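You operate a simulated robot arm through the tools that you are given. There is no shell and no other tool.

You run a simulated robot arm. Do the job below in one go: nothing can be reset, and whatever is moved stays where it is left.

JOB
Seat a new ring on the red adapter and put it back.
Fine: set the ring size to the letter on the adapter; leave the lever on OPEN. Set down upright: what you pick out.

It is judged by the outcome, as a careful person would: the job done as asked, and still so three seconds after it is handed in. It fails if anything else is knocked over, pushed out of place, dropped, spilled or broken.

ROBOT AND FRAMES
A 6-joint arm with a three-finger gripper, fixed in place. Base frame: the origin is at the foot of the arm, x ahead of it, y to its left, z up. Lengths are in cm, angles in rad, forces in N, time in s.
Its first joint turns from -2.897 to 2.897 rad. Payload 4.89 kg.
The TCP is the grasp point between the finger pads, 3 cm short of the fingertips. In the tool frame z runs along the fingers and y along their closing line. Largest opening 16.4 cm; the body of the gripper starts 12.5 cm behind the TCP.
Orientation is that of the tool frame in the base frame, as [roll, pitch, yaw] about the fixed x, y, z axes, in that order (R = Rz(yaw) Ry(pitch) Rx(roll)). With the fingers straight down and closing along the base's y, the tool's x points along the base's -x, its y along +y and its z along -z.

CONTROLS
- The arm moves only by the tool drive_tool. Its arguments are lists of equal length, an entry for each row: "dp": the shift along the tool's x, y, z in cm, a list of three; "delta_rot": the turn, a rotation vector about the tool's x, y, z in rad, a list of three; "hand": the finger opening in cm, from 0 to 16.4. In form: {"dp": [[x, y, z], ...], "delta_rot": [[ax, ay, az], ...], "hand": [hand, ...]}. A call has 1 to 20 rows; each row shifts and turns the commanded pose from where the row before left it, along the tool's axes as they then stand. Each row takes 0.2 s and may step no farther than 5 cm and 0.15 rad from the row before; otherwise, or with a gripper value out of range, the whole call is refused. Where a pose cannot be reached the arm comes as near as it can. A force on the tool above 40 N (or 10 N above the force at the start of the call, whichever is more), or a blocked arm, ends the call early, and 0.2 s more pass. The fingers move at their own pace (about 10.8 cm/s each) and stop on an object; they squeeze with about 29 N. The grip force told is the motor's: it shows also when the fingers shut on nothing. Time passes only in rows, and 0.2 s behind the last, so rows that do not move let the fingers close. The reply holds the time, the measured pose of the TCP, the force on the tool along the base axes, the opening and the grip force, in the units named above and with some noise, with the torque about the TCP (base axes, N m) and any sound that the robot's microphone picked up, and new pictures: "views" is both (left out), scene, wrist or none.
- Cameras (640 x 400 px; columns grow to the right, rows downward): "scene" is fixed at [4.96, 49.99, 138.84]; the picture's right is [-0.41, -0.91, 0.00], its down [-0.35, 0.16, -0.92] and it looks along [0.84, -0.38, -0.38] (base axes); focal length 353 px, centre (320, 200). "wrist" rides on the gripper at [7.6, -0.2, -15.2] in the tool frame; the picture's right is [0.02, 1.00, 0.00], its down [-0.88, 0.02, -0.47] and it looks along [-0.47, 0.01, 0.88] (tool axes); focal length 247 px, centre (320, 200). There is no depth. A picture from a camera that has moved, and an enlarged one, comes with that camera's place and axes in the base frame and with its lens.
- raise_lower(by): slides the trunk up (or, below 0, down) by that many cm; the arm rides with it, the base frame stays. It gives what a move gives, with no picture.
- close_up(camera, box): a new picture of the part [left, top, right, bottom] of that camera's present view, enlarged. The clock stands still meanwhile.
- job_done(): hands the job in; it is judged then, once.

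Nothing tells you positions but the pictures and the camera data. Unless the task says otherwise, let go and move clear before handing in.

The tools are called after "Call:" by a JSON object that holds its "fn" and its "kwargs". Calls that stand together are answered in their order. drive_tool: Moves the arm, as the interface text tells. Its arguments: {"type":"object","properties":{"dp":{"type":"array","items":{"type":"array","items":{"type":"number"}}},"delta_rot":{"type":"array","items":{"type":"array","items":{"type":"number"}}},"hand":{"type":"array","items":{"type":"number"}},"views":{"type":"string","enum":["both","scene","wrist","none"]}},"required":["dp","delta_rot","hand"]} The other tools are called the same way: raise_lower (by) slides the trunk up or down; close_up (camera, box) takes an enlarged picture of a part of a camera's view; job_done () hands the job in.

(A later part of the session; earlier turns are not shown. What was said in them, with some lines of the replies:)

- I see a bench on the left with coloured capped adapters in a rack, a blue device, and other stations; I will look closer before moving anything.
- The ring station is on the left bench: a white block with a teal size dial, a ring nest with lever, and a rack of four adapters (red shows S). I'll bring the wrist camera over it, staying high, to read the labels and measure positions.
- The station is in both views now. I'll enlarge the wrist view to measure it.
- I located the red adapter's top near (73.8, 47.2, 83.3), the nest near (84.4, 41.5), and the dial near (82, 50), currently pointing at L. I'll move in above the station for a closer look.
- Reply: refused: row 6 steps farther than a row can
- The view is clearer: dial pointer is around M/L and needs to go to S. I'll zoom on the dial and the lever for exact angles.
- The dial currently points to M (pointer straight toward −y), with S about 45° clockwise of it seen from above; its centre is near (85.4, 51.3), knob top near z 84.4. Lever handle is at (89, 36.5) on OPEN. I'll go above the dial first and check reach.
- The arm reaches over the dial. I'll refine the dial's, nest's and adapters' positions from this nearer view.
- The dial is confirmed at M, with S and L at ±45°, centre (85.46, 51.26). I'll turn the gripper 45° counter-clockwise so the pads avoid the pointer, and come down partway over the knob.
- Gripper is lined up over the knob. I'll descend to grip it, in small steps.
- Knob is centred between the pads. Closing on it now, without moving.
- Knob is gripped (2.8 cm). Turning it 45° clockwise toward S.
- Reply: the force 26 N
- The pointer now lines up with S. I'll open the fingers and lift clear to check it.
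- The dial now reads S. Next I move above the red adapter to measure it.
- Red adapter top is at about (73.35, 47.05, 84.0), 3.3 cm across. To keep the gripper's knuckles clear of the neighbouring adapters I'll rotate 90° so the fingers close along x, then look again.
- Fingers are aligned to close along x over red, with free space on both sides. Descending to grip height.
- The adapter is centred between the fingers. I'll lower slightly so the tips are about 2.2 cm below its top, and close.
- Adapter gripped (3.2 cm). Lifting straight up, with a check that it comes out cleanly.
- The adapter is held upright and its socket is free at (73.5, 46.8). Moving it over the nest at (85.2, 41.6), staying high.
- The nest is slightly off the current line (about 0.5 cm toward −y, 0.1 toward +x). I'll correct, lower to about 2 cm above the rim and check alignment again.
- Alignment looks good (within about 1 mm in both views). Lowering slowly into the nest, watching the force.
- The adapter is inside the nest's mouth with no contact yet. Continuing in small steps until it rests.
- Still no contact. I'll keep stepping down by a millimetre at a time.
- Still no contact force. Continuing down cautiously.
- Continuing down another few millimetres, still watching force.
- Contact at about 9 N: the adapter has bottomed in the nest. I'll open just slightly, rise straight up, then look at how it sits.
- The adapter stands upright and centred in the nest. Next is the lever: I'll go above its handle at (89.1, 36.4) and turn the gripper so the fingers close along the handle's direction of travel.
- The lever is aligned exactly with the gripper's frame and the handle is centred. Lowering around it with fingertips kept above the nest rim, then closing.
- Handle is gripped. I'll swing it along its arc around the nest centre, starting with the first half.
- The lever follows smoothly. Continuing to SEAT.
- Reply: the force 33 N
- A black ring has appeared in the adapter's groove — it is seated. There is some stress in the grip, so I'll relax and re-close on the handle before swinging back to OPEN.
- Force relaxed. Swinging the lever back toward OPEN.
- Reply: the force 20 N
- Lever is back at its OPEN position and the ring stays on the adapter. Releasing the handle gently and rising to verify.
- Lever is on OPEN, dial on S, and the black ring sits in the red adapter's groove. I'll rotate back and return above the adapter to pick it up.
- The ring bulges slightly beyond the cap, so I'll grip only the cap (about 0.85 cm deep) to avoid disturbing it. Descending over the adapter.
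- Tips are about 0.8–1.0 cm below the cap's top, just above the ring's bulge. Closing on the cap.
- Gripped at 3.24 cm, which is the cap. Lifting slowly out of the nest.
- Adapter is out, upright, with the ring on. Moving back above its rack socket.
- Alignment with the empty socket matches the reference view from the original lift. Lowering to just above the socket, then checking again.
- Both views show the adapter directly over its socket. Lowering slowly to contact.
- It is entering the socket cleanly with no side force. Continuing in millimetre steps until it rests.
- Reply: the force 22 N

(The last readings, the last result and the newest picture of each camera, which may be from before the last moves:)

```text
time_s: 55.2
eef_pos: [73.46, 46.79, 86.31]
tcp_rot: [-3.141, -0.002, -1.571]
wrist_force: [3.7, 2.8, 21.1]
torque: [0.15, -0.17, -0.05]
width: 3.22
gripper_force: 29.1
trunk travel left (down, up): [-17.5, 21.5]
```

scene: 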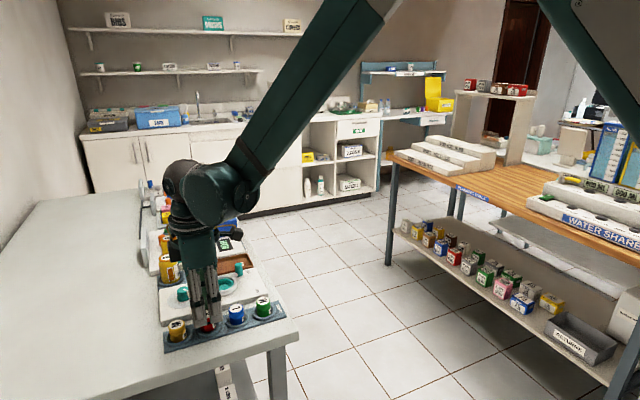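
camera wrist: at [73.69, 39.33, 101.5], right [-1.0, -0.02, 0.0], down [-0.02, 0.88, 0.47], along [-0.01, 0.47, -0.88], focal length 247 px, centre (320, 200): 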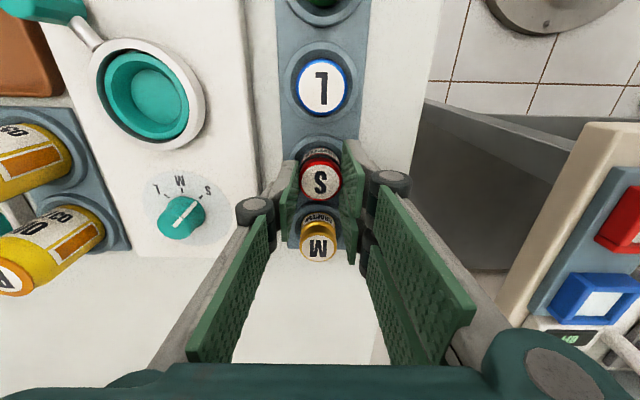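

It has bottomed at the expected height. I'll ease off the pressure, open the fingers and rise straight up.

Call:
{"fn": "drive_tool", "kwargs": {"dp": [[0, 0, -0.12], [0, 0, 0], [0, 0, 0], [0, 0, -0.8], [0, 0, -1.5], [0, 0, -3], [0, 0, -4], [0, 0, -4], [0, 0, 0]], "delta_rot": [[0, 0, 0], [0, 0, 0], [0, 0, 0], [0, 0, 0], [0, 0, 0], [0, 0, 0], [0, 0, 0], [0, 0, 0], [0, 0, 0]], "hand": [2.5, 3.8, 4.4, 4.6, 5, 6, 6, 6, 6]}}

Call:
{"fn": "close_up", "kwargs": {"camera": "scene", "box": [160, 265, 272, 345]}}

Call:
{"fn": "close_up", "kwargs": {"camera": "wrist", "box": [240, 60, 400, 190]}}

```text
time_s: 57.2
eef_pos: [73.45, 46.9, 99.83]
tcp_rot: [-3.14, 0.0, -1.57]
wrist_force: [-1.2, -0.7, 0.6]
torque: [0.08, -0.04, -0.04]
width: 6.0
gripper_force: 0.2
trunk travel left (down, up): [-17.5, 21.5]
camera wrist: at [73.61, 39.3, 114.94], right [-1.0, -0.02, 0.0], down [-0.02, 0.88, 0.47], along [-0.01, 0.47, -0.88], focal length 247 px, centre (320, 200)
```

scene: 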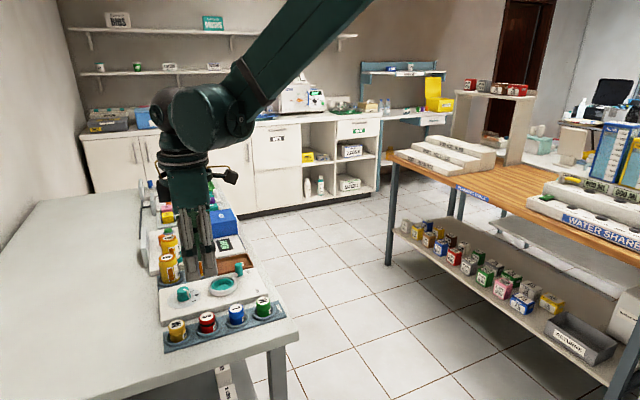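
wrist: 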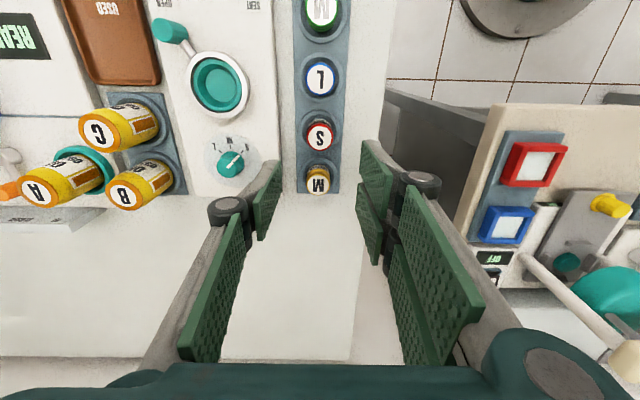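

```text
5.00 times, centred on (216, 305) of scene
camera zoom: at [4.96, 49.99, 138.84], right [-0.41, -0.91, 0.0], down [-0.35, 0.16, -0.92], along [0.84, -0.38, -0.38], focal length 1765 px, centre (840, -325)
```

zoom: 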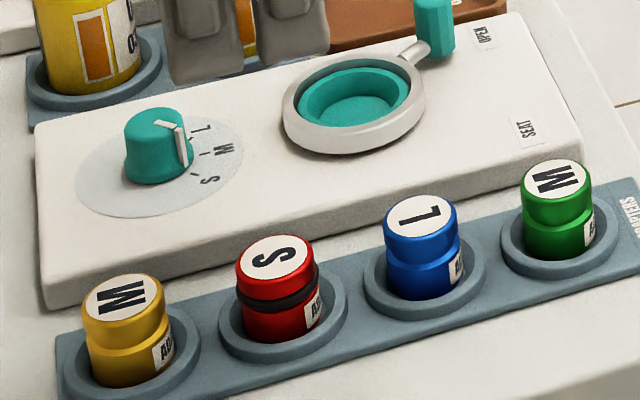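

```text
3.08 times, centred on (320, 125) of wrist
camera zoom: at [73.61, 39.3, 114.94], right [-1.0, -0.02, 0.0], down [-0.02, 0.88, 0.47], along [-0.01, 0.47, -0.88], focal length 760 px, centre (320, 431)
```

zoom: 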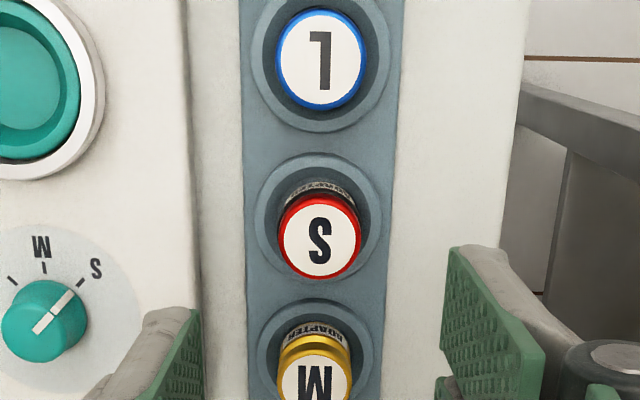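

Everything looks right: red adapter upright in its socket with the new ring, dial on S, lever on OPEN. I'll back the arm clear and take a last look.

Call:
{"fn": "drive_tool", "kwargs": {"dp": [[0, 0, -3], [0, 3, -2], [1.5, 3.5, 0], [1.5, 3.5, 0], [1.5, 3.5, 0], [0, 0, 0], [0, 0, 0]], "delta_rot": [[0, 0, 0], [0, 0, 0], [0, 0, 0], [0, 0, 0], [0, 0, 0], [0, 0, 0], [0, 0, 0]], "hand": [6, 6, 6, 6, 6, 6, 6]}}

Call:
{"fn": "close_up", "kwargs": {"camera": "scene", "box": [150, 255, 294, 345]}}

Call:
{"fn": "close_up", "kwargs": {"camera": "scene", "box": [164, 279, 212, 309]}}

Call:
{"fn": "close_up", "kwargs": {"camera": "scene", "box": [130, 170, 290, 270]}}

Call:
{"fn": "close_up", "kwargs": {"camera": "scene", "box": [204, 260, 268, 300]}}

```text
time_s: 58.8
eef_pos: [59.77, 42.17, 104.58]
tcp_rot: [3.14, 0.0, -1.571]
wrist_force: [-0.5, -0.5, 0.6]
torque: [0.06, -0.06, 0.02]
width: 6.0
gripper_force: 0.2
trunk travel left (down, up): [-17.5, 21.5]
camera wrist: at [60.04, 34.64, 119.8], right [-1.0, -0.02, 0.0], down [-0.02, 0.88, 0.47], along [-0.01, 0.47, -0.88], focal length 247 px, centre (320, 200)
```

scene: 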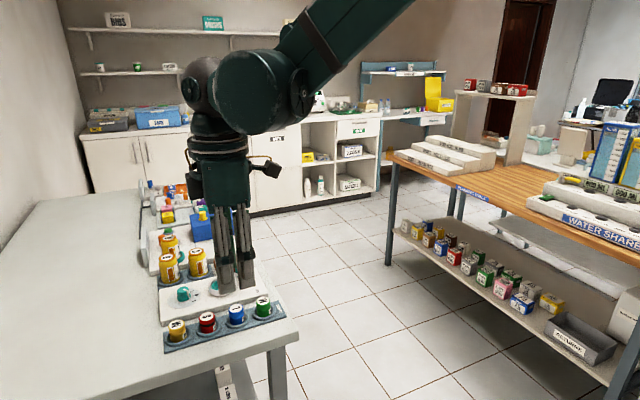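
wrist: 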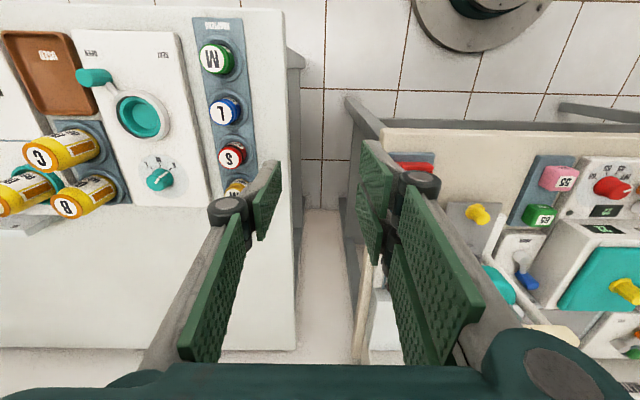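

```text
4.44 times, centred on (222, 300) of scene
camera zoom: at [4.96, 49.99, 138.84], right [-0.41, -0.91, 0.0], down [-0.35, 0.16, -0.92], along [0.84, -0.38, -0.38], focal length 1569 px, centre (756, -244)
```

zoom: 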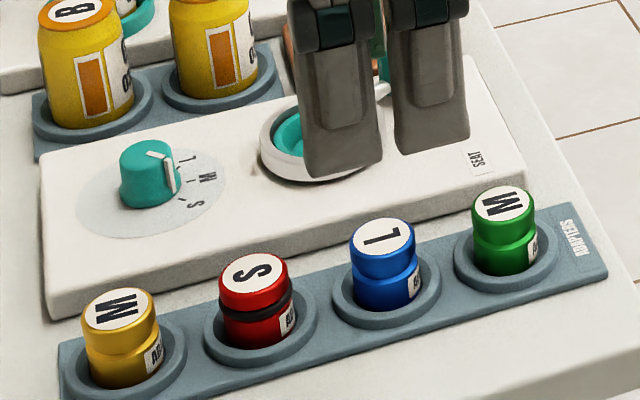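

```text
13.33 times, centred on (188, 294) of scene
camera zoom: at [4.96, 49.99, 138.84], right [-0.41, -0.91, 0.0], down [-0.35, 0.16, -0.92], along [0.84, -0.38, -0.38], focal length 4706 px, centre (2080, -1053)
```

zoom: 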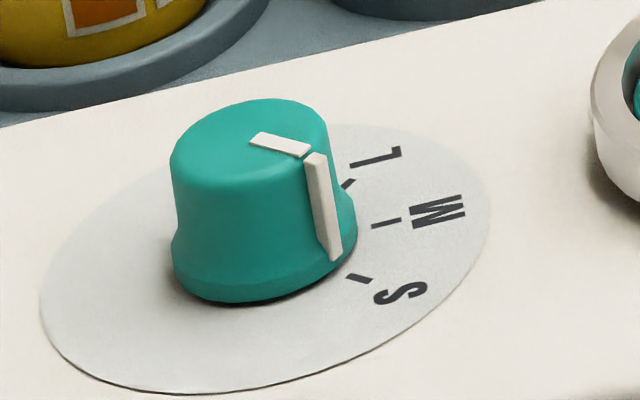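

```text
4.00 times, centred on (210, 220) of scene
camera zoom: at [4.96, 49.99, 138.84], right [-0.41, -0.91, 0.0], down [-0.35, 0.16, -0.92], along [0.84, -0.38, -0.38], focal length 1412 px, centre (760, 120)
```

zoom: 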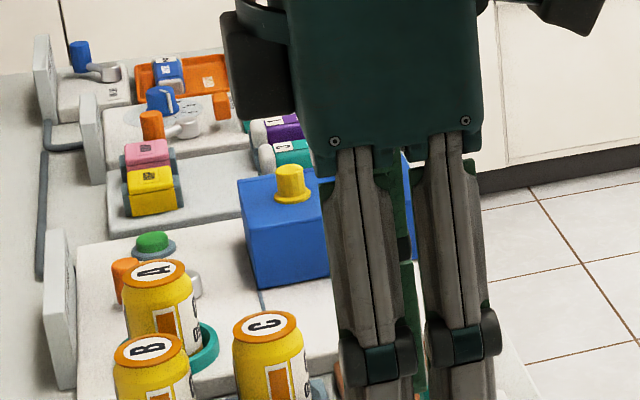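

```text
10.00 times, centred on (236, 280) of scene
camera zoom: at [4.96, 49.99, 138.84], right [-0.41, -0.91, 0.0], down [-0.35, 0.16, -0.92], along [0.84, -0.38, -0.38], focal length 3530 px, centre (1160, -600)
```

zoom: 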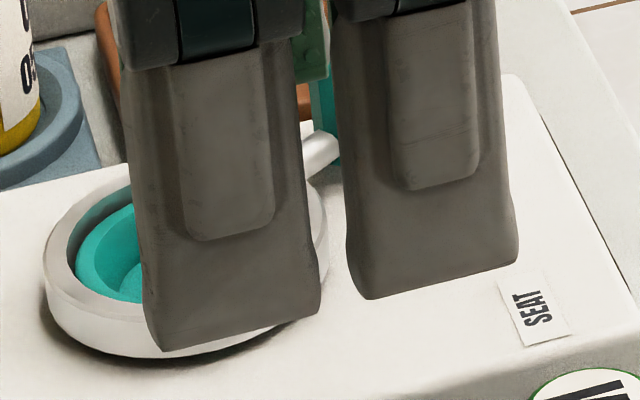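

The red adapter stands upright in its own socket with the new black ring on it. The dial points to S, the lever is on OPEN, nothing else has been disturbed, and the arm is clear, so I'm handing in the job.

Call:
{"fn": "job_done", "kwargs": {}}

```text
The job is handed in.
```

The red adapter has a new ring seated in its groove and is back upright in its own rack socket. The job is handed in.

- **Ring size:** I turned the dial from M to S, the letter on the red adapter, before seating the ring.
- **Lever:** I swung it to SEAT, where the black ring appeared on the adapter, and then back to OPEN. It is on OPEN now.
- **Everything else:** The other adapters, the cans and the tray looked undisturbed in the last pictures. The gripper is empty and clear of the station.
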